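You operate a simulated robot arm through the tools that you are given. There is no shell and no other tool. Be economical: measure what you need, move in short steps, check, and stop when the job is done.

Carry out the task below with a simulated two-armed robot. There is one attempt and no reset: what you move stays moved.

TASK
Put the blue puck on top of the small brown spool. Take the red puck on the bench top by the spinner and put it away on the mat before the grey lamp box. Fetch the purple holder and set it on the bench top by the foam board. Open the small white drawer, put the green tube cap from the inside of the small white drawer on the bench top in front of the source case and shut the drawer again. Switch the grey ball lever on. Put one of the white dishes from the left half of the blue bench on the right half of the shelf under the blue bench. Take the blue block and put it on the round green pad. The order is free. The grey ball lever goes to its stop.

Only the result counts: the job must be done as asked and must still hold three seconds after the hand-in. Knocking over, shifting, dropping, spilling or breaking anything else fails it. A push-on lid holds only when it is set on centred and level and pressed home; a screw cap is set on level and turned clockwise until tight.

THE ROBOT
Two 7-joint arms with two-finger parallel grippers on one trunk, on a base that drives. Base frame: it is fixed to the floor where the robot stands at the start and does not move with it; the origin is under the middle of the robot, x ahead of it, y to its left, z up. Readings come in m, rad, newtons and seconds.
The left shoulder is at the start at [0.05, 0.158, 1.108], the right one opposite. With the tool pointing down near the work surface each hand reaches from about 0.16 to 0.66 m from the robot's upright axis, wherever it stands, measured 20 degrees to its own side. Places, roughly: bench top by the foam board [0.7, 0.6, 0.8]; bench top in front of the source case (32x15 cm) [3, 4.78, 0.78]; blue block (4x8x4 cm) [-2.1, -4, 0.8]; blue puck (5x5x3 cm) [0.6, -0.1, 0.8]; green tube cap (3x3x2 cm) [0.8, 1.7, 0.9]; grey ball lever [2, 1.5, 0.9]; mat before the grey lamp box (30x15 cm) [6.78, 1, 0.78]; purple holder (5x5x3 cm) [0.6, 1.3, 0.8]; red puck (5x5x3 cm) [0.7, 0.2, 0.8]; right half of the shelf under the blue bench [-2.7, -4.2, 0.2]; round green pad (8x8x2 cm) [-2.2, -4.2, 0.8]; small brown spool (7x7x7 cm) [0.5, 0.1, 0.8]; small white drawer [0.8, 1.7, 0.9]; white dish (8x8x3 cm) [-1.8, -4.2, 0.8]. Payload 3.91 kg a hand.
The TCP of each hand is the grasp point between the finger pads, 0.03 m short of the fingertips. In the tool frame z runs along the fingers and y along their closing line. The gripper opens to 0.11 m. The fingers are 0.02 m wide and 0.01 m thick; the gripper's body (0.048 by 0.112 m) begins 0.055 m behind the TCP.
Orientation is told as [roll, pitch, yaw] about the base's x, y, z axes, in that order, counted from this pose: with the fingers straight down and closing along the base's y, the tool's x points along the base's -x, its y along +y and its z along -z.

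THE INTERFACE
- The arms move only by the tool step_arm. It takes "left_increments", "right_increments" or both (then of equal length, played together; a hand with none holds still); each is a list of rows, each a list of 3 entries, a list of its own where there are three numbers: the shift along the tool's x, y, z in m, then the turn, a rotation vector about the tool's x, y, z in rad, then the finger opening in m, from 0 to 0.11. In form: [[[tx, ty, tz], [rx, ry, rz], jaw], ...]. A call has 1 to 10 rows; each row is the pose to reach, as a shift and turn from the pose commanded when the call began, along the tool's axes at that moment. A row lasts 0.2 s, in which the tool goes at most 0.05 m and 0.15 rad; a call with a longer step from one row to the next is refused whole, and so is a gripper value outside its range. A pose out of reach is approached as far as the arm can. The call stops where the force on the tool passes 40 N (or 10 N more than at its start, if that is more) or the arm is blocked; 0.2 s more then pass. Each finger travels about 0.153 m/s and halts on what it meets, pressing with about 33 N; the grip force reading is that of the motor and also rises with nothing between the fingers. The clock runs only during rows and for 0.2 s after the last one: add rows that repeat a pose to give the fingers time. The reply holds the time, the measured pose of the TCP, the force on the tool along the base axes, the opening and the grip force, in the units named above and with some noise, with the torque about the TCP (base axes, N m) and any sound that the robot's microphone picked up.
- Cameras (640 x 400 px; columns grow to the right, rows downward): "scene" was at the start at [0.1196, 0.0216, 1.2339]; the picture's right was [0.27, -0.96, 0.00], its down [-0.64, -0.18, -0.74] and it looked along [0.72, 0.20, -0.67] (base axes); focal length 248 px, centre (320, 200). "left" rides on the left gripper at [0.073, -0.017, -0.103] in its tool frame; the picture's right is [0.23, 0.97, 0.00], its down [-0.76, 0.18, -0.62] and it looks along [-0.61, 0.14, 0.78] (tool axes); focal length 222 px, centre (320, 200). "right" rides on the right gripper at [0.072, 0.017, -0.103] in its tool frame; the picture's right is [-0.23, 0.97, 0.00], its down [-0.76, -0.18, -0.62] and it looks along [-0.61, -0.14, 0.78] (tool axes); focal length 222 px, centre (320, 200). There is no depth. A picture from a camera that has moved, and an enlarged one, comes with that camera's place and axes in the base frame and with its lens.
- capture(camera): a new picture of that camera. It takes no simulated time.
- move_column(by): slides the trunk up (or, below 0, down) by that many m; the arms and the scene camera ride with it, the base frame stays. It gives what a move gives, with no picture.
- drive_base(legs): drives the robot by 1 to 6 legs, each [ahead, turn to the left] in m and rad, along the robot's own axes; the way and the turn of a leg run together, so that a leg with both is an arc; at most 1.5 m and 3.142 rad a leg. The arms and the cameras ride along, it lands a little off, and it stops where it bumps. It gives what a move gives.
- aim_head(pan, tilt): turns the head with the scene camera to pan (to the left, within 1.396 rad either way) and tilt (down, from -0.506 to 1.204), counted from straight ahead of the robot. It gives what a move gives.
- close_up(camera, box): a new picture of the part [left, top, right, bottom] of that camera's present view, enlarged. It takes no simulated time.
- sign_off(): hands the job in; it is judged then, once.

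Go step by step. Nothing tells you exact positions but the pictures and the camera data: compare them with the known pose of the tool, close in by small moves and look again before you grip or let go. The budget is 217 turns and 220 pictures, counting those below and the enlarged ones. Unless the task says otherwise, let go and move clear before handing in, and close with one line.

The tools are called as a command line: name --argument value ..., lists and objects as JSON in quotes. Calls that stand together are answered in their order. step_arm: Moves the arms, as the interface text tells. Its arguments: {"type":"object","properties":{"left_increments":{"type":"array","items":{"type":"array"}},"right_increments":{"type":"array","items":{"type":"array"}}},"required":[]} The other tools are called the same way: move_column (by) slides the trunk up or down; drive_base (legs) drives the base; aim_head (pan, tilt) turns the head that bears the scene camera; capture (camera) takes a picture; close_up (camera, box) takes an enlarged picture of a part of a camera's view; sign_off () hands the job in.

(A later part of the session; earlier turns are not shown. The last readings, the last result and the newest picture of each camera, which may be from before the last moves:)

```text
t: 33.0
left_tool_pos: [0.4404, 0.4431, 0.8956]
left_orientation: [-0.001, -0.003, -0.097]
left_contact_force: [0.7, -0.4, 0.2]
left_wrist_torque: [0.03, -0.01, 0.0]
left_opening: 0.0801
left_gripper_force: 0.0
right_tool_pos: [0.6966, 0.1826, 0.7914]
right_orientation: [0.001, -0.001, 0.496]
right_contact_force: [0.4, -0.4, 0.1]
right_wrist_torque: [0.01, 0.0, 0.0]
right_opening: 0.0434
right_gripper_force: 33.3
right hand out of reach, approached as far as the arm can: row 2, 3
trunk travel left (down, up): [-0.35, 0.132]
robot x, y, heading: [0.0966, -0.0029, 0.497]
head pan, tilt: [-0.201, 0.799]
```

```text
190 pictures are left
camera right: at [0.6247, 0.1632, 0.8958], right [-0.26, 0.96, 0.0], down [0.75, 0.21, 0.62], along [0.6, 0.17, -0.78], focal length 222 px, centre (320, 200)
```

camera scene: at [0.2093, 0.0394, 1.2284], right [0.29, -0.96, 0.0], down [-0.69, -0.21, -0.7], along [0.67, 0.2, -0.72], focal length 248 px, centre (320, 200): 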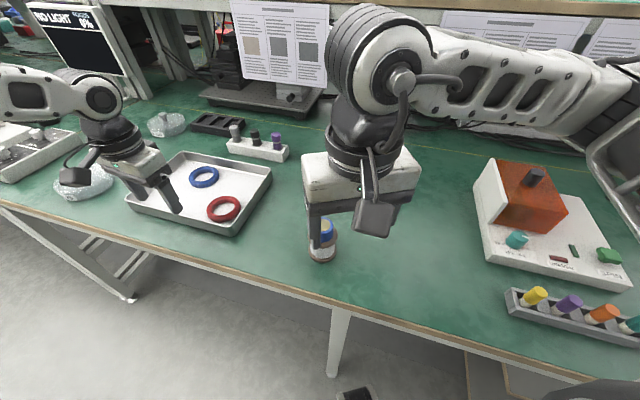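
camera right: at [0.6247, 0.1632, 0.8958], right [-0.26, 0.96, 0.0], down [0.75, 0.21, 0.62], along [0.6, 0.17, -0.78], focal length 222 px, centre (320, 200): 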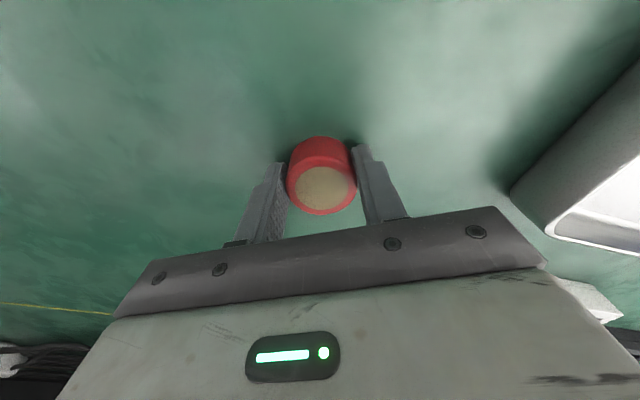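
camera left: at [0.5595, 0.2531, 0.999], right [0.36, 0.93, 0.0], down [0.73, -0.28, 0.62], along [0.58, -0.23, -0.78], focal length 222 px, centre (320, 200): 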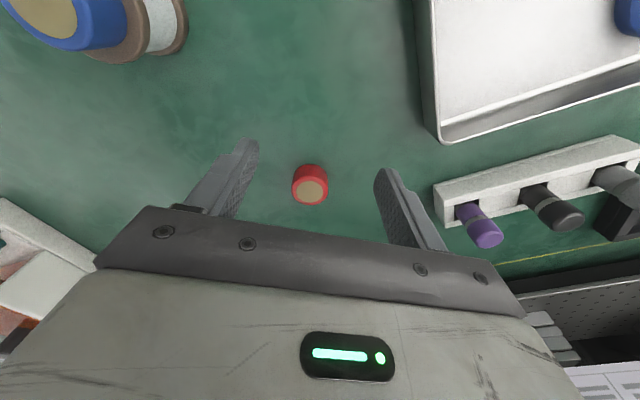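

Red puck is gripped. I lift it and retract to a carry pose.

step_arm --right_increments '[[[0, 0, -0.045], [0, 0, 0], 0.03], [[0, 0, -0.09], [0, 0, 0], 0.03], [[0, 0, -0.135], [0, 0, 0], 0.03], [[0.04, 0, -0.16], [0, 0, 0], 0.03], [[0.085, -0.01, -0.17], [0, 0, 0], 0.03], [[0.13, -0.02, -0.18], [0, 0, 0], 0.03], [[0.175, -0.03, -0.19], [0, 0, 0], 0.03], [[0.22, -0.04, -0.2], [0, 0, 0], 0.03], [[0.26, -0.05, -0.21], [0, 0, 0], 0.03], [[0.3, -0.06, -0.21], [0, 0, 0], 0.03]]' --left_increments '[[[0.03, 0, -0.03], [0, 0, 0], 0.08], [[0.06, 0, -0.06], [0, 0, 0], 0.08], [[0.06, 0, -0.08], [0, 0, 0], 0.08], [[0.06, 0, -0.1], [0, 0, 0], 0.08], [[0.06, 0, -0.1], [0, 0, 0], 0.08], [[0.06, 0, -0.1], [0, 0, 0], 0.08], [[0.06, 0, -0.1], [0, 0, 0], 0.08], [[0.06, 0, -0.1], [0, 0, 0], 0.08], [[0.06, 0, -0.1], [0, 0, 0], 0.08], [[0.06, 0, -0.1], [0, 0, 0], 0.08]]'

aim_head --pan 0.5 --tilt 0.4

capture --camera "scene"

```text
t: 35.2
left_tool_pos: [0.3817, 0.4494, 0.9963]
left_orientation: [-0.002, -0.003, -0.098]
left_contact_force: [0.3, 0.5, 0.5]
left_wrist_torque: [0.01, 0.0, 0.02]
left_opening: 0.0801
left_gripper_force: 0.1
right_tool_pos: [0.4621, -0.0106, 1.0031]
right_orientation: [0.002, -0.002, 0.496]
right_contact_force: [0.1, 0.8, -0.6]
right_wrist_torque: [0.0, -0.01, 0.01]
right_opening: 0.0431
right_gripper_force: 33.5
trunk travel left (down, up): [-0.35, 0.132]
robot x, y, heading: [0.1025, -0.0074, 0.496]
head pan, tilt: [-0.201, 0.799]
```

```text
t: 36.3
left_tool_pos: [0.3822, 0.4501, 0.9966]
left_orientation: [-0.002, -0.001, -0.097]
left_contact_force: [0.4, -0.1, 0.0]
left_wrist_torque: [0.03, 0.01, 0.02]
left_opening: 0.0799
left_gripper_force: 0.0
right_tool_pos: [0.4621, -0.0098, 1.0036]
right_orientation: [0.001, 0.0, 0.495]
right_contact_force: [0.2, 0.6, -1.1]
right_wrist_torque: [-0.01, 0.0, -0.01]
right_opening: 0.0431
right_gripper_force: 32.9
trunk travel left (down, up): [-0.35, 0.132]
robot x, y, heading: [0.0987, 0.0002, 0.501]
head pan, tilt: [0.499, 0.4]
```

```text
189 pictures are left
camera scene: at [0.1826, 0.0935, 1.2635], right [0.84, -0.54, 0.0], down [-0.21, -0.33, -0.92], along [0.5, 0.77, -0.39], focal length 248 px, centre (320, 200)
```

scene: 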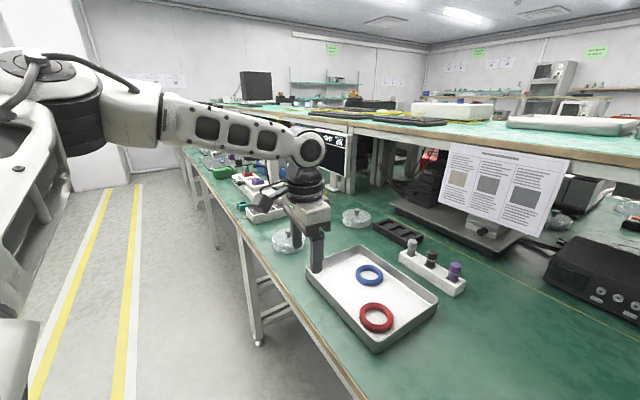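

The foam board is probably the slotted black piece near (0.89, 0.64). I back off and drive left to stand in front of y ≈ 1.15.

drive_base --legs '[[-0.4, 0], [0, 0.886], [1.36, 0], [0, -1.386]]'

aim_head --pan 0.1 --tilt 0.6

capture --camera "scene"

```text
t: 50.9
left_tool_pos: [0.4677, 1.4062, 0.9959]
left_orientation: [-0.002, -0.001, -0.603]
left_contact_force: [-1.1, 0.8, 0.8]
left_wrist_torque: [0.0, -0.02, 0.01]
left_opening: 0.0799
left_gripper_force: 0.1
right_tool_pos: [0.315, 0.9616, 1.0028]
right_orientation: [0.002, 0.0, -0.007]
right_contact_force: [0.9, 0.4, -0.4]
right_wrist_torque: [0.02, 0.0, 0.0]
right_opening: 0.0429
right_gripper_force: 32.5
trunk travel left (down, up): [-0.35, 0.132]
robot x, y, heading: [0.004, 1.1461, -0.005]
head pan, tilt: [0.499, 0.4]
```

```text
t: 51.8
left_tool_pos: [0.4678, 1.4052, 0.9963]
left_orientation: [0.0, 0.0, -0.603]
left_contact_force: [-0.5, 0.5, 0.9]
left_wrist_torque: [-0.04, -0.02, -0.02]
left_opening: 0.08
left_gripper_force: 0.1
right_tool_pos: [0.3162, 0.9622, 1.0035]
right_orientation: [0.001, 0.001, -0.007]
right_contact_force: [-0.6, 0.0, -1.3]
right_wrist_torque: [-0.01, 0.01, -0.03]
right_opening: 0.043
right_gripper_force: 32.4
trunk travel left (down, up): [-0.35, 0.132]
robot x, y, heading: [-0.0017, 1.1445, -0.008]
head pan, tilt: [0.099, 0.6]
```

```text
188 pictures are left
camera scene: at [0.1282, 1.1533, 1.2453], right [0.09, -1.0, 0.0], down [-0.56, -0.05, -0.83], along [0.82, 0.08, -0.56], focal length 248 px, centre (320, 200)
```

scene: 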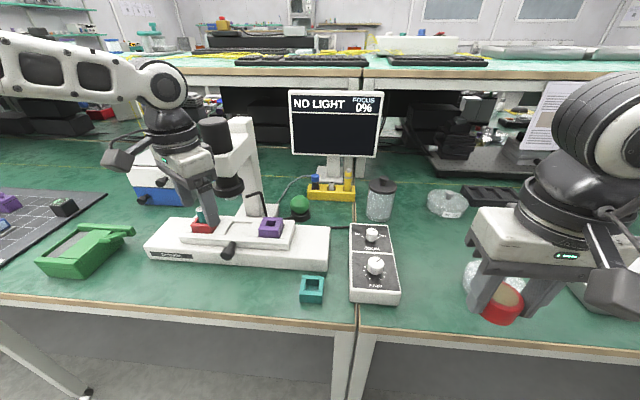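

I see a microscope base with a purple holder (near x 0.63, y 1.34) and red one on its stage. I zoom in, also on the board area right and the drawer left.

close_up --camera "scene" --box '[140, 170, 340, 300]'

capture --camera "left"

capture --camera "right"

```text
3.08 times, centred on (240, 235) of scene
camera zoom: at [0.1282, 1.1533, 1.2453], right [0.09, -1.0, 0.0], down [-0.56, -0.05, -0.83], along [0.82, 0.08, -0.56], focal length 762 px, centre (566, 92)
```

zoom: 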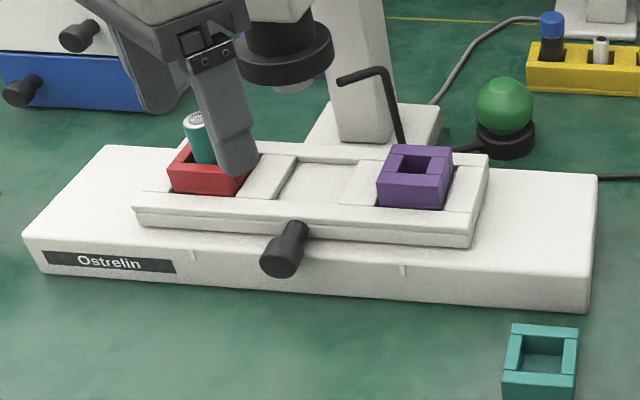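

```text
186 pictures are left
camera left: at [0.3993, 1.4342, 1.0997], right [0.36, 0.93, 0.0], down [0.73, -0.28, 0.62], along [0.58, -0.23, -0.78], focal length 222 px, centre (320, 200)
```

left: 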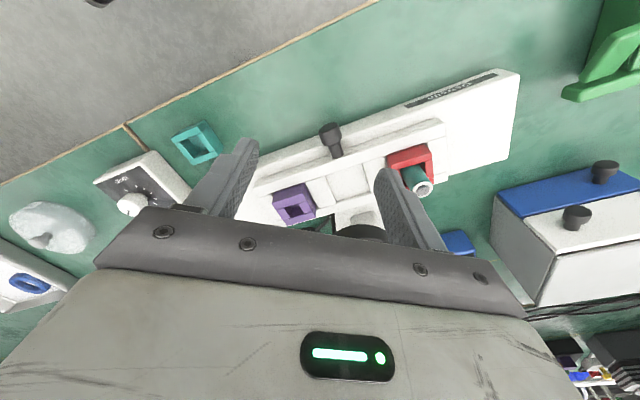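

```text
185 pictures are left
camera right: at [0.2443, 0.9796, 1.1058], right [0.23, 0.97, 0.0], down [0.76, -0.18, 0.62], along [0.61, -0.14, -0.78], focal length 222 px, centre (320, 200)
```

right: 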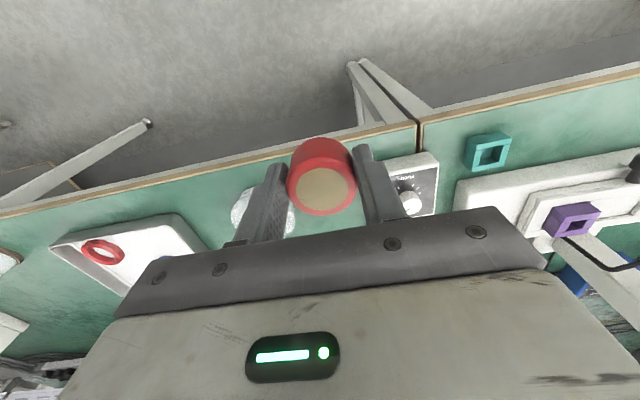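

The purple holder is at about (0.59, 1.32), top z ≈ 0.85, close to the microscope head. I swing the left hand to yaw 0 in front of it for a clearer view.

step_arm --left_increments '[[[0, -0.025, -0.01], [0, 0, -0.12], 0.08], [[0, -0.05, -0.02], [0, 0, -0.24], 0.08], [[-0.003, -0.075, -0.03], [0, 0, -0.36], 0.08], [[-0.007, -0.098, -0.03], [0, 0, -0.48], 0.08], [[-0.007, -0.098, -0.03], [0, 0, -0.603], 0.08]]'

capture --camera "left"

capture --camera "scene"

```text
t: 53.0
left_tool_pos: [0.4172, 1.3211, 1.0258]
left_orientation: [-0.003, 0.001, 0.004]
left_contact_force: [-0.1, -1.0, -0.5]
left_wrist_torque: [-0.04, -0.01, 0.03]
left_opening: 0.0802
left_gripper_force: 0.1
right_tool_pos: [0.3169, 0.9622, 1.0036]
right_orientation: [0.001, 0.001, -0.007]
right_contact_force: [0.2, 0.1, -1.2]
right_wrist_torque: [0.0, -0.02, 0.03]
right_opening: 0.0429
right_gripper_force: 33.3
trunk travel left (down, up): [-0.35, 0.132]
robot x, y, heading: [0.004, 1.1449, -0.01]
head pan, tilt: [0.099, 0.6]
```

```text
184 pictures are left
camera left: at [0.3464, 1.3054, 1.1298], right [-0.23, 0.97, 0.0], down [0.76, 0.18, 0.62], along [0.61, 0.14, -0.78], focal length 222 px, centre (320, 200)
```

left: 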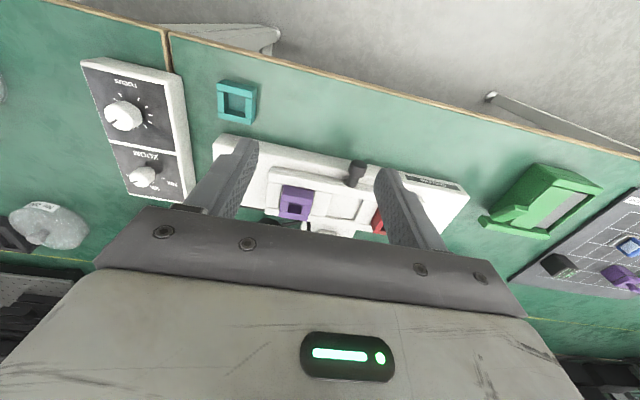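

```text
183 pictures are left
camera scene: at [0.1282, 1.1532, 1.2453], right [0.09, -1.0, 0.0], down [-0.56, -0.05, -0.83], along [0.82, 0.08, -0.56], focal length 248 px, centre (320, 200)
```

scene: 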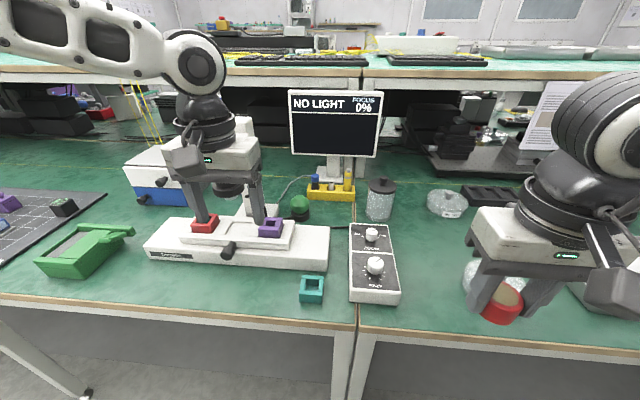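

To clear the microscope head I want the fingers closing along x, with the wrist camera on the -y side (yaw +90°). I test that turn here.

step_arm --left_increments '[[[0, 0, 0], [0, 0, -0.15], 0.08], [[0, 0, 0], [0, 0, -0.3], 0.08], [[0, 0, 0], [0, 0, -0.45], 0.08], [[0, 0, 0], [0, 0, -0.6], 0.08], [[0, 0, 0], [0, 0, -0.75], 0.08], [[0, 0, 0], [0, 0, -0.9], 0.08], [[0, 0, 0], [0, 0, -1.05], 0.08], [[0, 0, 0], [0, 0, -1.2], 0.08], [[0, 0, 0], [0, 0, -1.35], 0.08], [[0, 0, 0], [0, 0, -1.5], 0.08]]'

capture --camera "left"

capture --camera "scene"

```text
t: 55.2
left_tool_pos: [0.4173, 1.3211, 1.0262]
left_orientation: [0.0, 0.002, 1.505]
left_contact_force: [-1.1, -0.5, 0.4]
left_wrist_torque: [0.03, -0.01, 0.0]
left_opening: 0.0801
left_gripper_force: 0.0
right_tool_pos: [0.316, 0.9622, 1.0016]
right_orientation: [0.0, 0.002, -0.008]
right_contact_force: [0.4, 0.4, -1.0]
right_wrist_torque: [-0.02, 0.0, 0.05]
right_opening: 0.0429
right_gripper_force: 32.9
trunk travel left (down, up): [-0.35, 0.132]
robot x, y, heading: [0.0037, 1.1435, -0.009]
head pan, tilt: [0.099, 0.6]
```

```text
182 pictures are left
camera left: at [0.4308, 1.2489, 1.1301], right [-0.99, -0.16, 0.0], down [-0.13, 0.77, 0.62], along [-0.1, 0.61, -0.78], focal length 222 px, centre (320, 200)
```

left: 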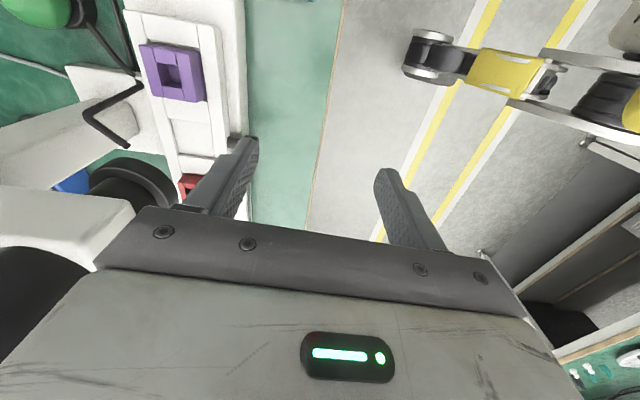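

```text
181 pictures are left
camera scene: at [0.1282, 1.1532, 1.2453], right [0.09, -1.0, 0.0], down [-0.56, -0.05, -0.83], along [0.82, 0.08, -0.56], focal length 248 px, centre (320, 200)
```

scene: 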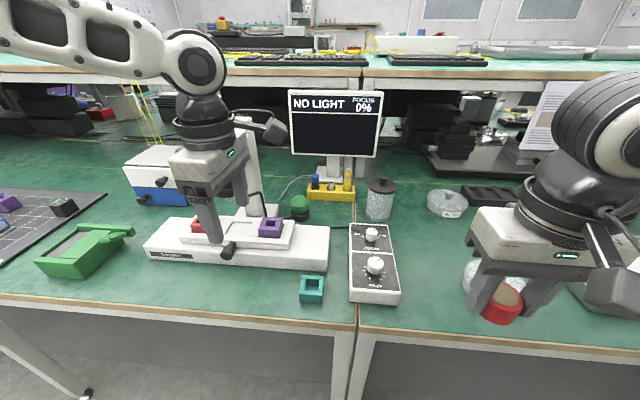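

The turned posture works and keeps clear of the head. I drive ahead 0.09 m to bring the holder within easy reach.

drive_base --legs '[[0.09, 0]]'

step_arm --left_increments '[[[0, 0, 0], [0, 0, -0.065], 0.08], [[0, 0, 0], [0, -0.09, -0.065], 0.08], [[0, 0, 0], [0, -0.18, -0.065], 0.08]]'

capture --camera "left"

capture --camera "scene"

```text
t: 56.3
left_tool_pos: [0.5077, 1.3198, 1.0262]
left_orientation: [-0.001, 0.002, 1.5]
left_contact_force: [0.1, 0.8, -0.6]
left_wrist_torque: [-0.01, 0.03, -0.02]
left_opening: 0.08
left_gripper_force: 0.0
right_tool_pos: [0.406, 0.9629, 1.0016]
right_orientation: [0.002, 0.001, -0.008]
right_contact_force: [0.5, 0.5, -1.0]
right_wrist_torque: [-0.05, 0.0, 0.01]
right_opening: 0.0429
right_gripper_force: 32.6
trunk travel left (down, up): [-0.35, 0.132]
robot x, y, heading: [0.089, 1.1457, -0.01]
head pan, tilt: [0.099, 0.6]
```

```text
t: 57.1
left_tool_pos: [0.5086, 1.3197, 1.0258]
left_orientation: [-0.006, -0.179, 1.57]
left_contact_force: [0.2, -0.7, 0.4]
left_wrist_torque: [-0.01, 0.0, 0.02]
left_opening: 0.0801
left_gripper_force: 0.0
right_tool_pos: [0.4063, 0.9617, 1.0022]
right_orientation: [0.002, 0.0, -0.007]
right_contact_force: [-0.2, -0.3, -1.7]
right_wrist_torque: [0.02, 0.01, 0.02]
right_opening: 0.0432
right_gripper_force: 32.7
trunk travel left (down, up): [-0.35, 0.132]
robot x, y, heading: [0.0889, 1.1451, -0.005]
head pan, tilt: [0.099, 0.6]
```

```text
180 pictures are left
camera left: at [0.524, 1.232, 1.1155], right [-0.97, -0.22, -0.05], down [-0.18, 0.64, 0.75], along [-0.13, 0.74, -0.66], focal length 222 px, centre (320, 200)
```

left: 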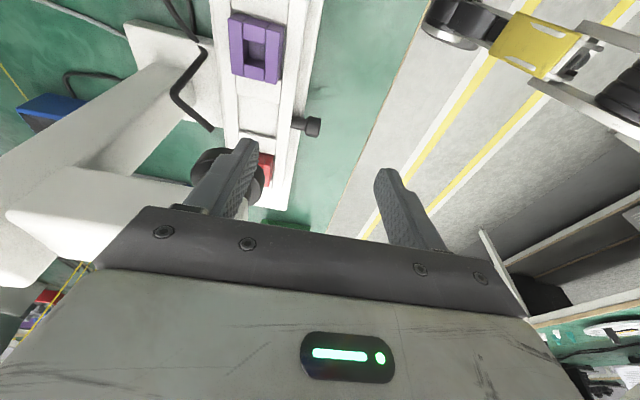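

```text
179 pictures are left
camera scene: at [0.2174, 1.1526, 1.2453], right [0.09, -1.0, 0.0], down [-0.56, -0.05, -0.82], along [0.82, 0.08, -0.57], focal length 248 px, centre (320, 200)
```

scene: 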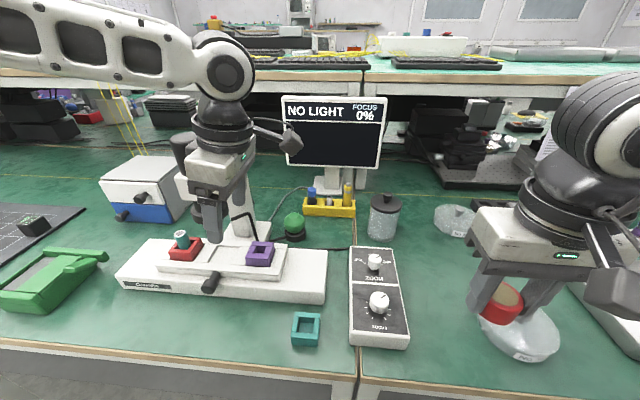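

I zoom on the holder and the black hook behind it in both views to check back-finger clearance.

close_up --camera "scene" --box '[190, 190, 310, 280]'

close_up --camera "left" --box '[140, 0, 340, 130]'

```text
4.44 times, centred on (250, 235) of scene
camera zoom: at [0.2174, 1.1526, 1.2453], right [0.09, -1.0, 0.0], down [-0.56, -0.05, -0.82], along [0.82, 0.08, -0.57], focal length 1101 px, centre (631, 44)
```

zoom: 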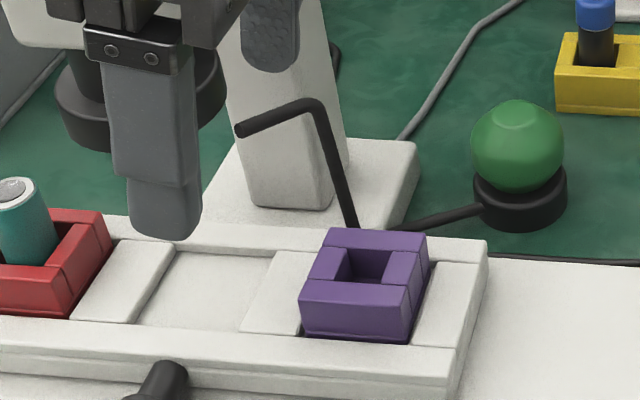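

```text
3.08 times, centred on (240, 65) of left
camera zoom: at [0.524, 1.232, 1.1155], right [-0.97, -0.22, -0.05], down [-0.18, 0.64, 0.75], along [-0.13, 0.74, -0.66], focal length 684 px, centre (566, 615)
```

zoom: 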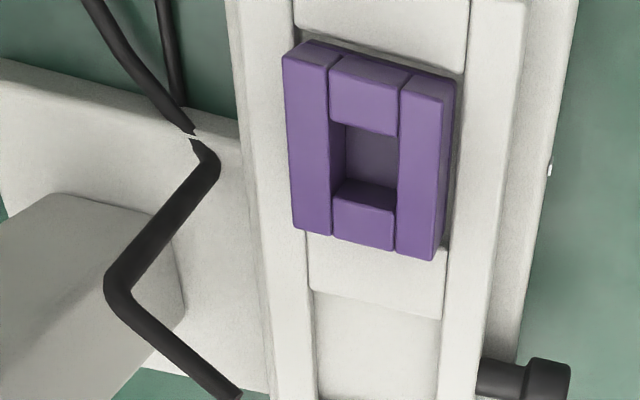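

Geometry: holder (0.588, 1.320, top 0.846), lamp rod at (0.65, 1.35). With opening 0.07 and y 1.312 the fingers clear it; I move above the holder.

step_arm --left_increments '[[[0.0, -0.04, 0.0], [0, 0, 0], 0.07], [[0.01, -0.0794, 0.02], [0, 0, 0], 0.07], [[0.018, -0.0794, 0.06], [0, 0, 0], 0.07], [[0.025, -0.0794, 0.093], [0, 0, 0], 0.07]]'

capture --camera "left"

capture --camera "scene"

```text
t: 58.1
left_tool_pos: [0.5667, 1.3365, 0.9404]
left_orientation: [-0.007, -0.177, 1.566]
left_contact_force: [-0.2, -0.7, -0.5]
left_wrist_torque: [0.03, 0.0, -0.01]
left_opening: 0.0701
left_gripper_force: 0.0
left hand out of reach, approached as far as the arm can: row 2, 3, 4
right_tool_pos: [0.4058, 0.9612, 1.0024]
right_orientation: [0.001, 0.0, -0.005]
right_contact_force: [-0.4, 0.1, -1.5]
right_wrist_torque: [0.0, -0.03, -0.01]
right_opening: 0.043
right_gripper_force: 33.0
trunk travel left (down, up): [-0.35, 0.132]
robot x, y, heading: [0.0893, 1.148, -0.005]
head pan, tilt: [0.099, 0.6]
```

```text
176 pictures are left
camera left: at [0.5832, 1.2492, 1.0281], right [-0.97, -0.22, -0.05], down [-0.18, 0.64, 0.75], along [-0.13, 0.74, -0.66], focal length 222 px, centre (320, 200)
```

left: 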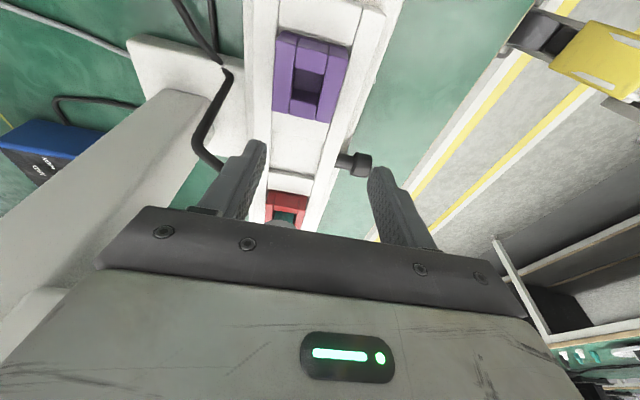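

```text
175 pictures are left
camera scene: at [0.2172, 1.1527, 1.2453], right [0.09, -1.0, 0.0], down [-0.56, -0.05, -0.83], along [0.82, 0.08, -0.56], focal length 248 px, centre (320, 200)
```

scene: 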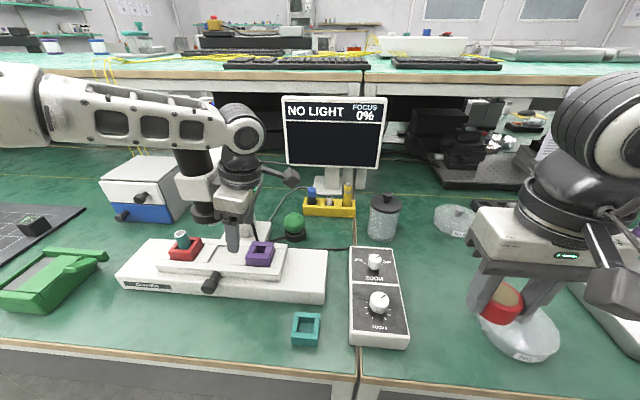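

Reach stops short again: the left elbow posture is the issue. I rise, retract and bring the hand inward across the robot's front (mirroring the right arm's good posture).

step_arm --left_increments '[[[-0.007, 0, -0.04], [0, 0, 0], 0.07], [[-0.014, 0, -0.079], [0, 0, 0], 0.07], [[-0.014, 0.045, -0.079], [0, 0.06, 0], 0.07], [[-0.014, 0.09, -0.079], [0, 0.12, 0], 0.07], [[-0.014, 0.135, -0.079], [0, 0.18, 0], 0.07], [[0.025, 0.15, -0.086], [0, 0.18, 0], 0.07], [[0.07, 0.155, -0.093], [0, 0.18, 0], 0.07], [[0.11, 0.155, -0.1], [0, 0.18, 0], 0.07], [[0.14, 0.155, -0.106], [0, 0.18, 0], 0.07]]'

capture --camera "scene"

```text
t: 60.1
left_tool_pos: [0.4173, 1.2315, 1.0223]
left_orientation: [-0.006, 0.004, 1.565]
left_contact_force: [0.2, 0.5, 0.7]
left_wrist_torque: [0.02, -0.02, 0.0]
left_opening: 0.0702
left_gripper_force: 0.0
left hand out of reach, approached as far as the arm can: row 8, 9
right_tool_pos: [0.4057, 0.9622, 1.0024]
right_orientation: [0.001, 0.001, -0.006]
right_contact_force: [0.7, 0.4, -0.2]
right_wrist_torque: [0.0, 0.01, 0.01]
right_opening: 0.0427
right_gripper_force: 33.4
trunk travel left (down, up): [-0.35, 0.132]
robot x, y, heading: [0.0888, 1.1443, -0.01]
head pan, tilt: [0.099, 0.6]
```

```text
174 pictures are left
camera scene: at [0.2174, 1.1526, 1.2452], right [0.09, -1.0, 0.0], down [-0.56, -0.05, -0.82], along [0.82, 0.08, -0.57], focal length 248 px, centre (320, 200)
```

scene: 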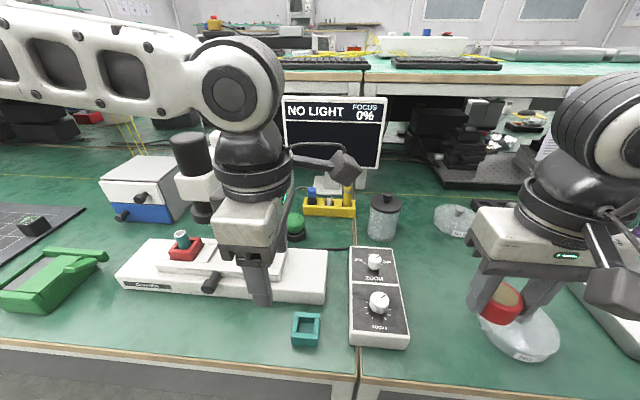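

The left arm is limited inward. I look at its elbow and shoulder posture to understand.

aim_head --pan 1.2 --tilt 0.5

capture --camera "scene"

aim_head --pan -1.2 --tilt 0.5

capture --camera "scene"

```text
t: 61.4
left_tool_pos: [0.4156, 1.2312, 1.0222]
left_orientation: [-0.006, 0.003, 1.565]
left_contact_force: [-0.2, -0.1, -0.7]
left_wrist_torque: [-0.02, 0.01, 0.01]
left_opening: 0.07
left_gripper_force: 0.0
right_tool_pos: [0.4045, 0.9612, 1.0022]
right_orientation: [0.001, 0.0, -0.006]
right_contact_force: [0.4, 0.0, -1.7]
right_wrist_torque: [-0.01, 0.03, 0.0]
right_opening: 0.043
right_gripper_force: 32.7
trunk travel left (down, up): [-0.35, 0.132]
robot x, y, heading: [0.0906, 1.1497, -0.011]
head pan, tilt: [1.201, 0.499]
```

```text
173 pictures are left
camera scene: at [0.1627, 1.229, 1.2544], right [0.93, -0.37, 0.0], down [-0.18, -0.45, -0.88], along [0.32, 0.82, -0.48], focal length 248 px, centre (320, 200)
```

scene: 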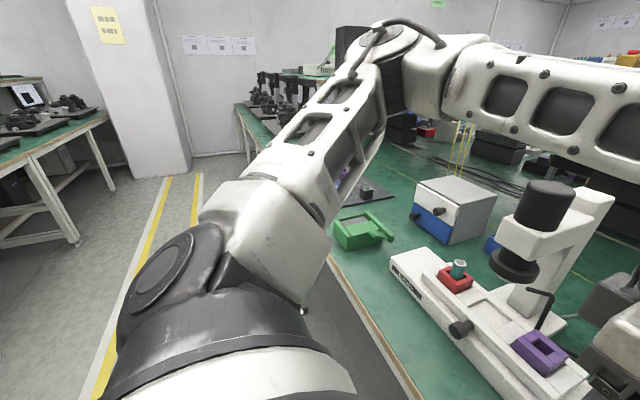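

```text
t: 63.6
left_tool_pos: [0.4163, 1.2315, 1.0226]
left_orientation: [-0.006, 0.005, 1.566]
left_contact_force: [0.8, 1.2, -0.3]
left_wrist_torque: [0.03, -0.01, 0.03]
left_opening: 0.0698
left_gripper_force: 0.2
right_tool_pos: [0.4053, 0.9615, 1.0039]
right_orientation: [0.001, 0.0, -0.005]
right_contact_force: [-0.4, 0.5, -0.5]
right_wrist_torque: [0.0, 0.03, 0.02]
right_opening: 0.0429
right_gripper_force: 32.4
trunk travel left (down, up): [-0.35, 0.132]
robot x, y, heading: [0.0901, 1.1441, -0.004]
head pan, tilt: [-1.201, 0.499]
```

```text
172 pictures are left
camera scene: at [0.1616, 1.0594, 1.2544], right [-0.93, -0.36, 0.0], down [-0.17, 0.45, -0.88], along [0.31, -0.82, -0.48], focal length 248 px, centre (320, 200)
```

scene: 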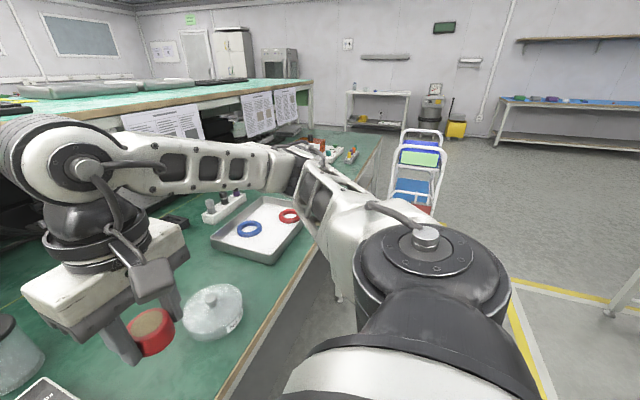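

The left forearm would foul the microscope tube, so the right arm should fetch the holder later. I will deliver the red puck first: tuck the left hand, back off and survey the room.

step_arm --left_increments '[[[-0.03, 0.0, 0], [0, 0, 0.15], 0.07], [[-0.06, 0.0, 0], [0, 0, 0.3], 0.07], [[-0.09, 0.0, 0], [0, 0, 0.45], 0.07], [[-0.1, 0.02, 0], [0, 0, 0.6], 0.07], [[-0.1, 0.05, 0], [0, 0, 0.75], 0.07], [[-0.1, 0.05, 0], [0, 0, 0.9], 0.07], [[-0.1, 0.05, 0], [0, 0, 1.05], 0.07], [[-0.1, 0.05, 0], [0, 0, 1.2], 0.07], [[-0.1, 0.05, 0], [0, 0, 1.35], 0.07], [[-0.1, 0.05, 0], [0, 0, 1.5], 0.07]]'

drive_base --legs '[[-0.5, 0]]'

aim_head --pan -1.39 --tilt 0.1

capture --camera "scene"

aim_head --pan 0.0 --tilt 0.1

capture --camera "scene"

aim_head --pan 1.39 --tilt 0.1

capture --camera "scene"

```text
t: 65.8
left_tool_pos: [0.3673, 1.3301, 1.022]
left_orientation: [-0.004, -0.004, 0.064]
left_contact_force: [0.7, -0.6, 0.5]
left_wrist_torque: [0.0, -0.02, 0.03]
left_opening: 0.0699
left_gripper_force: 0.1
right_tool_pos: [0.405, 0.9625, 1.0041]
right_orientation: [0.002, 0.0, -0.009]
right_contact_force: [0.0, -0.1, -0.7]
right_wrist_torque: [-0.04, 0.01, 0.01]
right_opening: 0.043
right_gripper_force: 33.1
trunk travel left (down, up): [-0.35, 0.132]
robot x, y, heading: [0.0897, 1.1457, -0.007]
head pan, tilt: [-1.201, 0.499]
```

```text
t: 68.8
left_tool_pos: [-0.134, 1.3343, 1.0221]
left_orientation: [0.0, -0.006, 0.066]
left_contact_force: [-0.3, 0.2, -0.1]
left_wrist_torque: [-0.04, -0.01, 0.0]
left_opening: 0.0701
left_gripper_force: 0.1
right_tool_pos: [-0.0936, 0.9653, 1.0034]
right_orientation: [0.003, 0.0, -0.005]
right_contact_force: [-0.1, 0.1, -0.8]
right_wrist_torque: [0.03, -0.03, 0.01]
right_opening: 0.0431
right_gripper_force: 32.9
trunk travel left (down, up): [-0.35, 0.132]
robot x, y, heading: [-0.4104, 1.1476, -0.007]
head pan, tilt: [-1.201, 0.499]
```

```text
t: 69.6
left_tool_pos: [-0.1323, 1.3341, 1.0218]
left_orientation: [-0.003, -0.006, 0.068]
left_contact_force: [0.5, 0.2, 0.2]
left_wrist_torque: [0.02, 0.04, -0.02]
left_opening: 0.0697
left_gripper_force: 0.0
right_tool_pos: [-0.0939, 0.9643, 1.0022]
right_orientation: [0.002, 0.0, -0.004]
right_contact_force: [0.5, 0.4, -0.5]
right_wrist_torque: [0.01, -0.01, 0.03]
right_opening: 0.0431
right_gripper_force: 33.0
trunk travel left (down, up): [-0.35, 0.132]
robot x, y, heading: [-0.409, 1.1523, -0.002]
head pan, tilt: [-1.389, 0.099]
```

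```text
171 pictures are left
camera scene: at [-0.3539, 1.0566, 1.2914], right [-0.98, -0.18, 0.0], down [-0.02, 0.1, -0.99], along [0.18, -0.98, -0.1], focal length 248 px, centre (320, 200)
```

scene: 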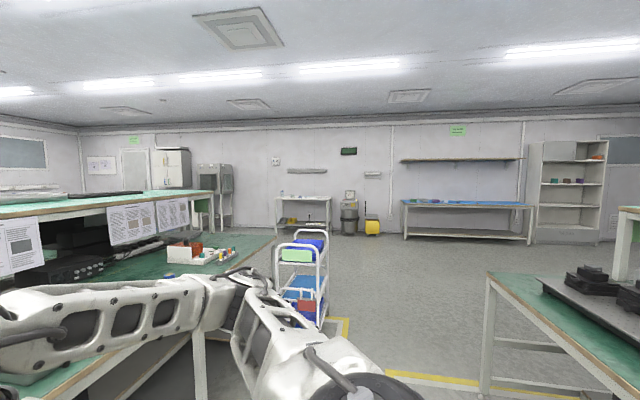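

```text
t: 71.2
left_tool_pos: [-0.1328, 1.3338, 1.0217]
left_orientation: [-0.001, -0.005, 0.068]
left_contact_force: [-0.2, -0.5, 0.5]
left_wrist_torque: [0.0, 0.0, 0.01]
left_opening: 0.0701
left_gripper_force: 0.0
right_tool_pos: [-0.0934, 0.9654, 1.0026]
right_orientation: [0.002, 0.0, -0.005]
right_contact_force: [-0.8, 0.0, -0.4]
right_wrist_torque: [-0.02, -0.03, 0.01]
right_opening: 0.043
right_gripper_force: 33.6
trunk travel left (down, up): [-0.35, 0.132]
robot x, y, heading: [-0.4088, 1.151, -0.003]
head pan, tilt: [0.0, 0.099]
```

```text
170 pictures are left
camera scene: at [-0.2781, 1.1467, 1.2914], right [-0.01, -1.0, 0.0], down [-0.1, 0.0, -1.0], along [0.99, -0.01, -0.1], focal length 248 px, centre (320, 200)
```

scene: 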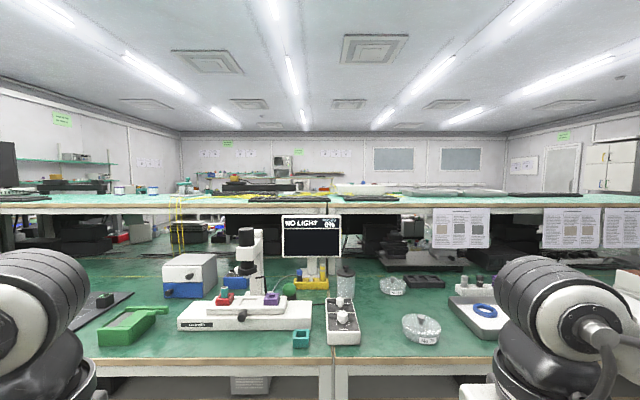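

```text
t: 72.7
left_tool_pos: [-0.132, 1.3356, 1.0219]
left_orientation: [-0.002, -0.005, 0.068]
left_contact_force: [0.9, 0.5, 0.1]
left_wrist_torque: [-0.04, -0.02, 0.0]
left_opening: 0.0697
left_gripper_force: 0.1
right_tool_pos: [-0.094, 0.9654, 1.0036]
right_orientation: [0.001, -0.001, -0.006]
right_contact_force: [0.4, 0.3, -0.9]
right_wrist_torque: [-0.01, 0.0, 0.01]
right_opening: 0.043
right_gripper_force: 32.7
trunk travel left (down, up): [-0.35, 0.132]
robot x, y, heading: [-0.4069, 1.1485, -0.008]
head pan, tilt: [1.389, 0.099]
```

```text
169 pictures are left
camera scene: at [-0.353, 1.2377, 1.2914], right [0.98, -0.19, 0.0], down [-0.02, -0.1, -1.0], along [0.18, 0.98, -0.1], focal length 248 px, centre (320, 200)
```

scene: 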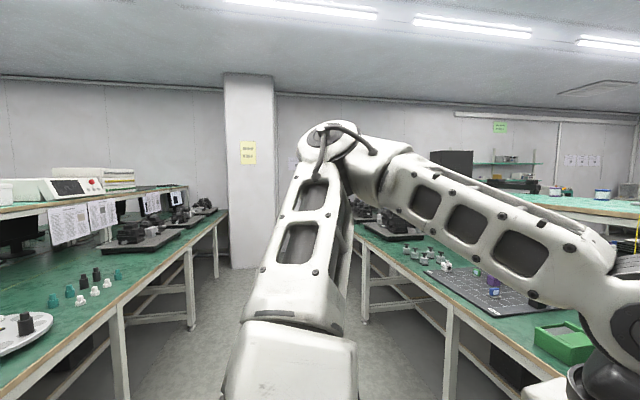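

The right-hand end of the island (y ≈ -0.95, trolley beside it) is the open way round. I drive down the aisle to y ≈ -2.1 and turn to face east.

drive_base --legs '[[0, -1.61], [1.5, 0], [1.5, 0], [0.25, 0], [0, 1.61]]'

aim_head --pan 0.0 --tilt 0.2

capture --camera "scene"

aim_head --pan 0.7 --tilt 0.25

capture --camera "scene"

```text
t: 96.4
left_tool_pos: [-0.2751, -1.9156, 1.0225]
left_orientation: [-0.002, -0.005, 0.067]
left_contact_force: [-0.5, 0.2, -0.1]
left_wrist_torque: [0.03, 0.02, 0.05]
left_opening: 0.0698
left_gripper_force: 0.1
right_tool_pos: [-0.2357, -2.2849, 1.0015]
right_orientation: [0.002, 0.0, -0.007]
right_contact_force: [0.4, -0.8, -1.2]
right_wrist_torque: [-0.04, 0.02, -0.05]
right_opening: 0.0428
right_gripper_force: 33.0
trunk travel left (down, up): [-0.35, 0.132]
robot x, y, heading: [-0.5512, -2.0998, -0.004]
head pan, tilt: [1.389, 0.099]
```

```text
t: 97.9
left_tool_pos: [-0.2748, -1.9162, 1.0224]
left_orientation: [0.0, -0.005, 0.068]
left_contact_force: [-0.1, 0.9, 0.0]
left_wrist_torque: [0.01, 0.03, -0.02]
left_opening: 0.0699
left_gripper_force: 0.1
right_tool_pos: [-0.2352, -2.2852, 1.0016]
right_orientation: [0.003, 0.001, -0.005]
right_contact_force: [0.6, -0.8, -0.7]
right_wrist_torque: [-0.01, 0.04, -0.02]
right_opening: 0.0431
right_gripper_force: 33.6
trunk travel left (down, up): [-0.35, 0.132]
robot x, y, heading: [-0.5494, -2.1005, -0.004]
head pan, tilt: [0.0, 0.201]
```

```text
168 pictures are left
camera scene: at [-0.419, -2.1035, 1.2821], right [0.0, -1.0, 0.0], down [-0.2, 0.0, -0.98], along [0.98, 0.0, -0.2], focal length 248 px, centre (320, 200)
```

scene: 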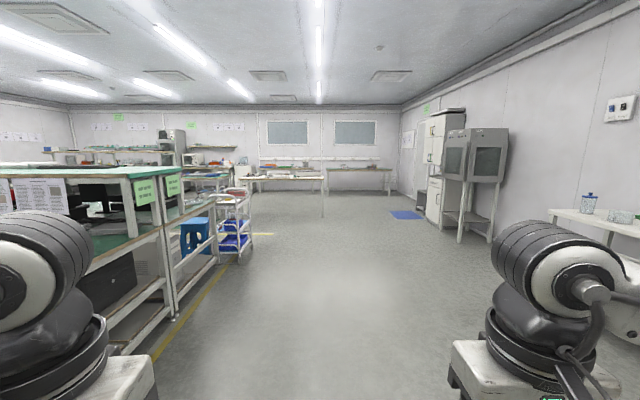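

```text
t: 99.0
left_tool_pos: [-0.275, -1.9163, 1.0221]
left_orientation: [-0.001, -0.005, 0.066]
left_contact_force: [-0.4, 0.5, 0.1]
left_wrist_torque: [0.02, -0.04, -0.02]
left_opening: 0.0698
left_gripper_force: 0.1
right_tool_pos: [-0.2361, -2.2859, 1.0023]
right_orientation: [0.002, 0.0, -0.005]
right_contact_force: [0.5, -0.5, -0.9]
right_wrist_torque: [0.0, 0.03, 0.03]
right_opening: 0.0429
right_gripper_force: 33.1
trunk travel left (down, up): [-0.35, 0.132]
robot x, y, heading: [-0.5494, -2.1029, -0.002]
head pan, tilt: [0.7, 0.25]
```

```text
167 pictures are left
camera scene: at [-0.4404, -2.0434, 1.2775], right [0.64, -0.77, 0.0], down [-0.19, -0.16, -0.97], along [0.74, 0.62, -0.25], focal length 248 px, centre (320, 200)
```

scene: 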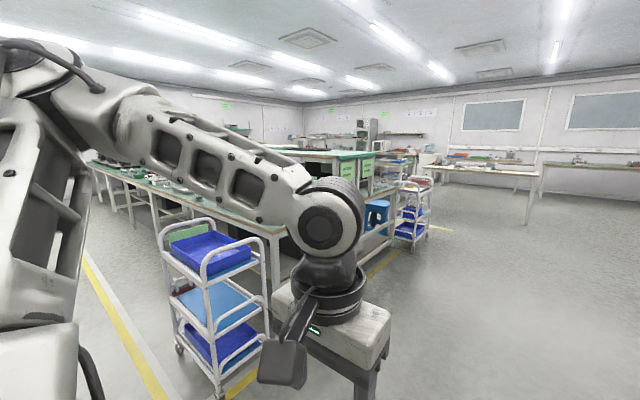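

The corridor east is clear. I drive to about (3.3, -2.2) and look north and east.

drive_base --legs '[[0, -0.04], [1.5, 0], [1.5, 0], [0.85, 0], [0, 0.8]]'

aim_head --pan 0.0 --tilt 0.2

capture --camera "scene"

aim_head --pan 0.8 --tilt 0.2

capture --camera "scene"

```text
t: 120.2
left_tool_pos: [3.3817, -1.9451, 1.0218]
left_orientation: [-0.001, -0.005, 0.836]
left_contact_force: [-0.1, -0.5, 0.1]
left_wrist_torque: [-0.03, 0.03, 0.0]
left_opening: 0.07
left_gripper_force: 0.0
right_tool_pos: [3.6675, -2.183, 1.0033]
right_orientation: [0.001, 0.0, 0.764]
right_contact_force: [1.0, 0.1, -0.8]
right_wrist_torque: [-0.01, 0.03, 0.01]
right_opening: 0.0429
right_gripper_force: 33.2
trunk travel left (down, up): [-0.35, 0.132]
robot x, y, heading: [3.3134, -2.271, 0.765]
head pan, tilt: [0.7, 0.25]
```

```text
t: 121.2
left_tool_pos: [3.3817, -1.9456, 1.0225]
left_orientation: [-0.003, -0.006, 0.837]
left_contact_force: [-0.3, 1.2, -0.8]
left_wrist_torque: [0.01, -0.02, -0.01]
left_opening: 0.0699
left_gripper_force: 0.1
right_tool_pos: [3.6669, -2.1832, 1.0023]
right_orientation: [0.002, 0.0, 0.766]
right_contact_force: [-0.4, 0.2, -0.9]
right_wrist_torque: [-0.02, 0.0, 0.0]
right_opening: 0.0429
right_gripper_force: 33.0
trunk travel left (down, up): [-0.35, 0.132]
robot x, y, heading: [3.3097, -2.2701, 0.763]
head pan, tilt: [0.0, 0.201]
```

```text
166 pictures are left
camera scene: at [3.4083, -2.1806, 1.282], right [0.69, -0.72, 0.0], down [-0.14, -0.14, -0.98], along [0.71, 0.68, -0.2], focal length 248 px, centre (320, 200)
```

scene: 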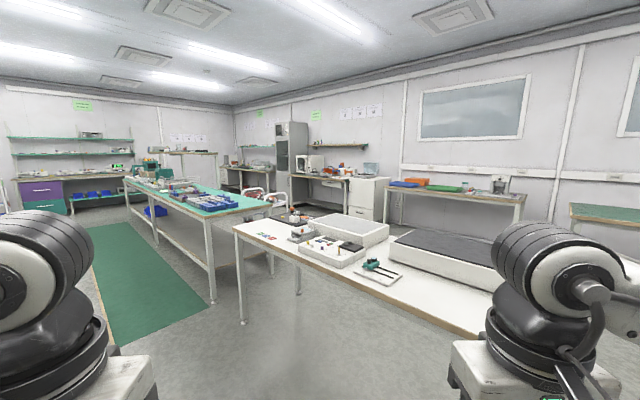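

```text
t: 122.3
left_tool_pos: [3.3819, -1.9464, 1.0221]
left_orientation: [-0.001, -0.005, 0.837]
left_contact_force: [-0.7, -0.4, -0.2]
left_wrist_torque: [-0.01, -0.01, -0.02]
left_opening: 0.0696
left_gripper_force: 0.0
right_tool_pos: [3.6671, -2.184, 1.0022]
right_orientation: [0.002, 0.0, 0.765]
right_contact_force: [-0.4, -0.4, -1.5]
right_wrist_torque: [0.01, -0.02, 0.01]
right_opening: 0.043
right_gripper_force: 33.4
trunk travel left (down, up): [-0.35, 0.132]
robot x, y, heading: [3.317, -2.2713, 0.766]
head pan, tilt: [0.799, 0.201]
```

```text
165 pictures are left
camera scene: at [3.3418, -2.1521, 1.282], right [1.0, -0.01, 0.0], down [0.0, -0.2, -0.98], along [0.01, 0.98, -0.2], focal length 248 px, centre (320, 200)
```

scene: 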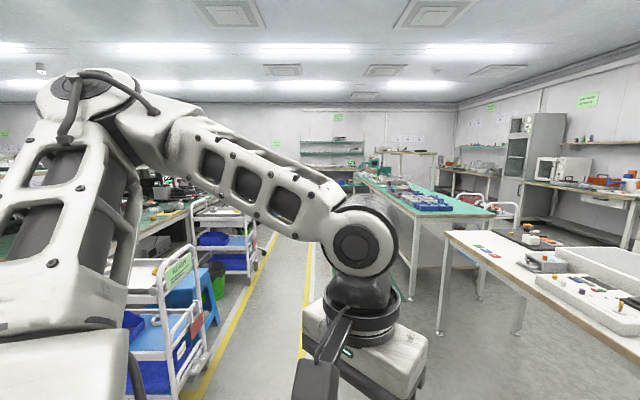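

The mat lies on the east wall benches; I pass south of the white table (its south end near y ≈ -2.3) to the east aisle at x ≈ 5.7.

drive_base --legs '[[0, -1.456], [1.1, 0], [0, 0.69], [1.5, 0], [0, 1.4]]'

aim_head --pan 0.0 --tilt 0.25

capture --camera "scene"

```text
t: 143.9
left_tool_pos: [5.5194, -2.6582, 1.0217]
left_orientation: [-0.002, -0.004, 1.486]
left_contact_force: [-0.8, -0.2, 0.6]
left_wrist_torque: [0.02, 0.01, 0.02]
left_opening: 0.0704
left_gripper_force: 0.1
right_tool_pos: [5.889, -2.6738, 1.0032]
right_orientation: [0.0, 0.0, 1.415]
right_contact_force: [0.3, 0.4, -0.3]
right_wrist_torque: [-0.03, 0.02, 0.02]
right_opening: 0.0431
right_gripper_force: 32.8
trunk travel left (down, up): [-0.35, 0.132]
robot x, y, heading: [5.6618, -2.9594, 1.419]
head pan, tilt: [0.799, 0.201]
```

```text
t: 145.0
left_tool_pos: [5.5176, -2.6572, 1.0214]
left_orientation: [-0.002, -0.007, 1.487]
left_contact_force: [-0.2, 0.1, -0.2]
left_wrist_torque: [-0.01, -0.01, -0.02]
left_opening: 0.0697
left_gripper_force: 0.1
right_tool_pos: [5.8895, -2.6763, 1.0031]
right_orientation: [0.002, 0.0, 1.413]
right_contact_force: [0.1, 0.2, -1.1]
right_wrist_torque: [0.0, 0.0, -0.03]
right_opening: 0.043
right_gripper_force: 32.9
trunk travel left (down, up): [-0.35, 0.132]
robot x, y, heading: [5.6599, -2.9576, 1.413]
head pan, tilt: [0.0, 0.25]
```

```text
164 pictures are left
camera scene: at [5.6804, -2.8285, 1.2775], right [0.99, -0.16, 0.0], down [-0.04, -0.24, -0.97], along [0.15, 0.96, -0.25], focal length 248 px, centre (320, 200)
```

scene: 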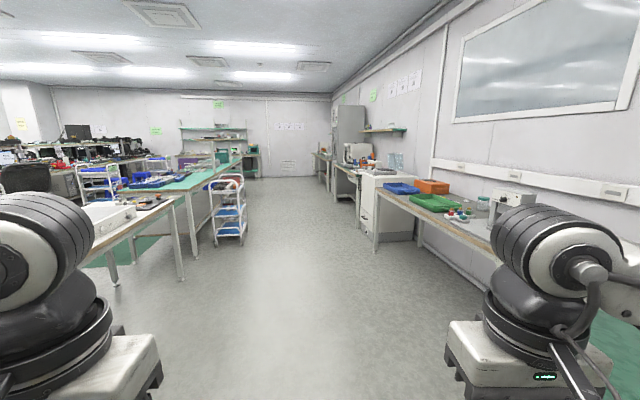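

The east aisle is clear. I drive north to about (5.8, 0.9) and turn to face east.

drive_base --legs '[[0, 0.118], [1.5, 0], [1.5, 0], [0.85, 0], [0, -1.534]]'

aim_head --pan 0.0 --tilt 0.4

capture --camera "scene"

```text
t: 168.0
left_tool_pos: [6.1748, 1.0758, 1.0225]
left_orientation: [-0.002, -0.005, 0.033]
left_contact_force: [0.3, 0.4, -0.1]
left_wrist_torque: [0.0, -0.01, 0.0]
left_opening: 0.0698
left_gripper_force: 0.0
right_tool_pos: [6.2001, 0.7066, 1.002]
right_orientation: [0.001, 0.0, -0.041]
right_contact_force: [-0.1, 0.2, -1.2]
right_wrist_torque: [0.0, 0.04, 0.02]
right_opening: 0.0429
right_gripper_force: 33.5
trunk travel left (down, up): [-0.35, 0.132]
robot x, y, heading: [5.8928, 0.9008, -0.041]
head pan, tilt: [0.0, 0.25]
```

```text
t: 168.7
left_tool_pos: [6.1749, 1.0773, 1.0223]
left_orientation: [-0.003, -0.006, 0.033]
left_contact_force: [1.0, -0.3, -0.4]
left_wrist_torque: [0.01, -0.01, 0.01]
left_opening: 0.0701
left_gripper_force: 0.0
right_tool_pos: [6.1995, 0.707, 1.0038]
right_orientation: [0.002, 0.001, -0.043]
right_contact_force: [0.2, -0.4, -1.6]
right_wrist_torque: [-0.01, 0.05, -0.01]
right_opening: 0.0428
right_gripper_force: 33.1
trunk travel left (down, up): [-0.35, 0.132]
robot x, y, heading: [5.8941, 0.8991, -0.04]
head pan, tilt: [0.0, 0.4]
```

```text
163 pictures are left
camera scene: at [6.0233, 0.8943, 1.2635], right [-0.04, -1.0, 0.0], down [-0.39, 0.02, -0.92], along [0.92, -0.04, -0.39], focal length 248 px, centre (320, 200)
```

scene: 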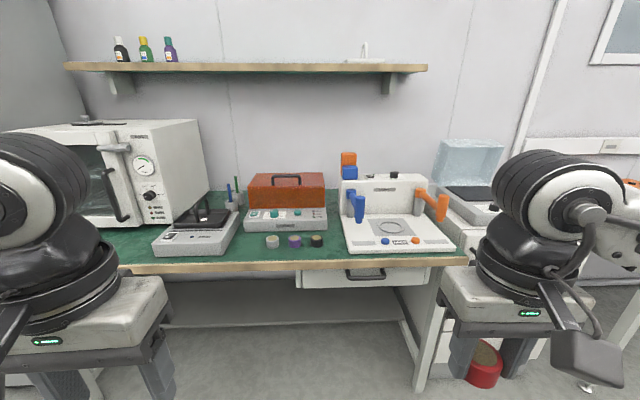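

The mat should appear around pixel (282, 242), in front of the box with the orange cover. I zoom in there.

close_up --camera "scene" --box '[140, 160, 340, 280]'

close_up --camera "scene" --box '[330, 140, 530, 280]'

```text
3.20 times, centred on (240, 220) of scene
camera zoom: at [6.0233, 0.8943, 1.2635], right [-0.04, -1.0, 0.0], down [-0.39, 0.02, -0.92], along [0.92, -0.04, -0.39], focal length 793 px, centre (576, 136)
```

zoom: 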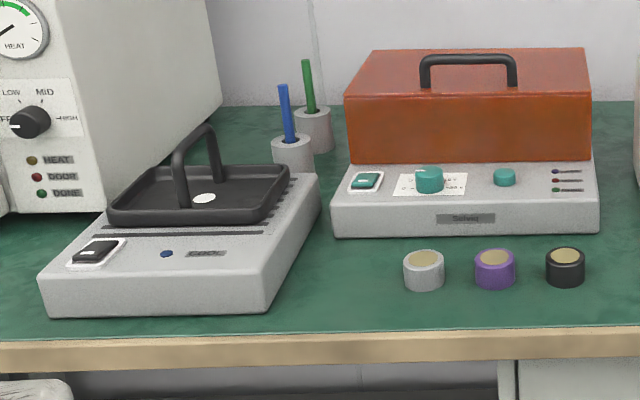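

```text
2.86 times, centred on (430, 210) of scene
camera zoom: at [6.0233, 0.8943, 1.2635], right [-0.04, -1.0, 0.0], down [-0.39, 0.02, -0.92], along [0.92, -0.04, -0.39], focal length 708 px, centre (6, 171)
```

zoom: 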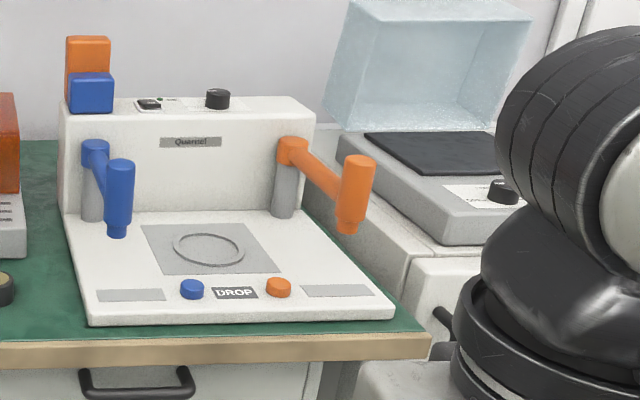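

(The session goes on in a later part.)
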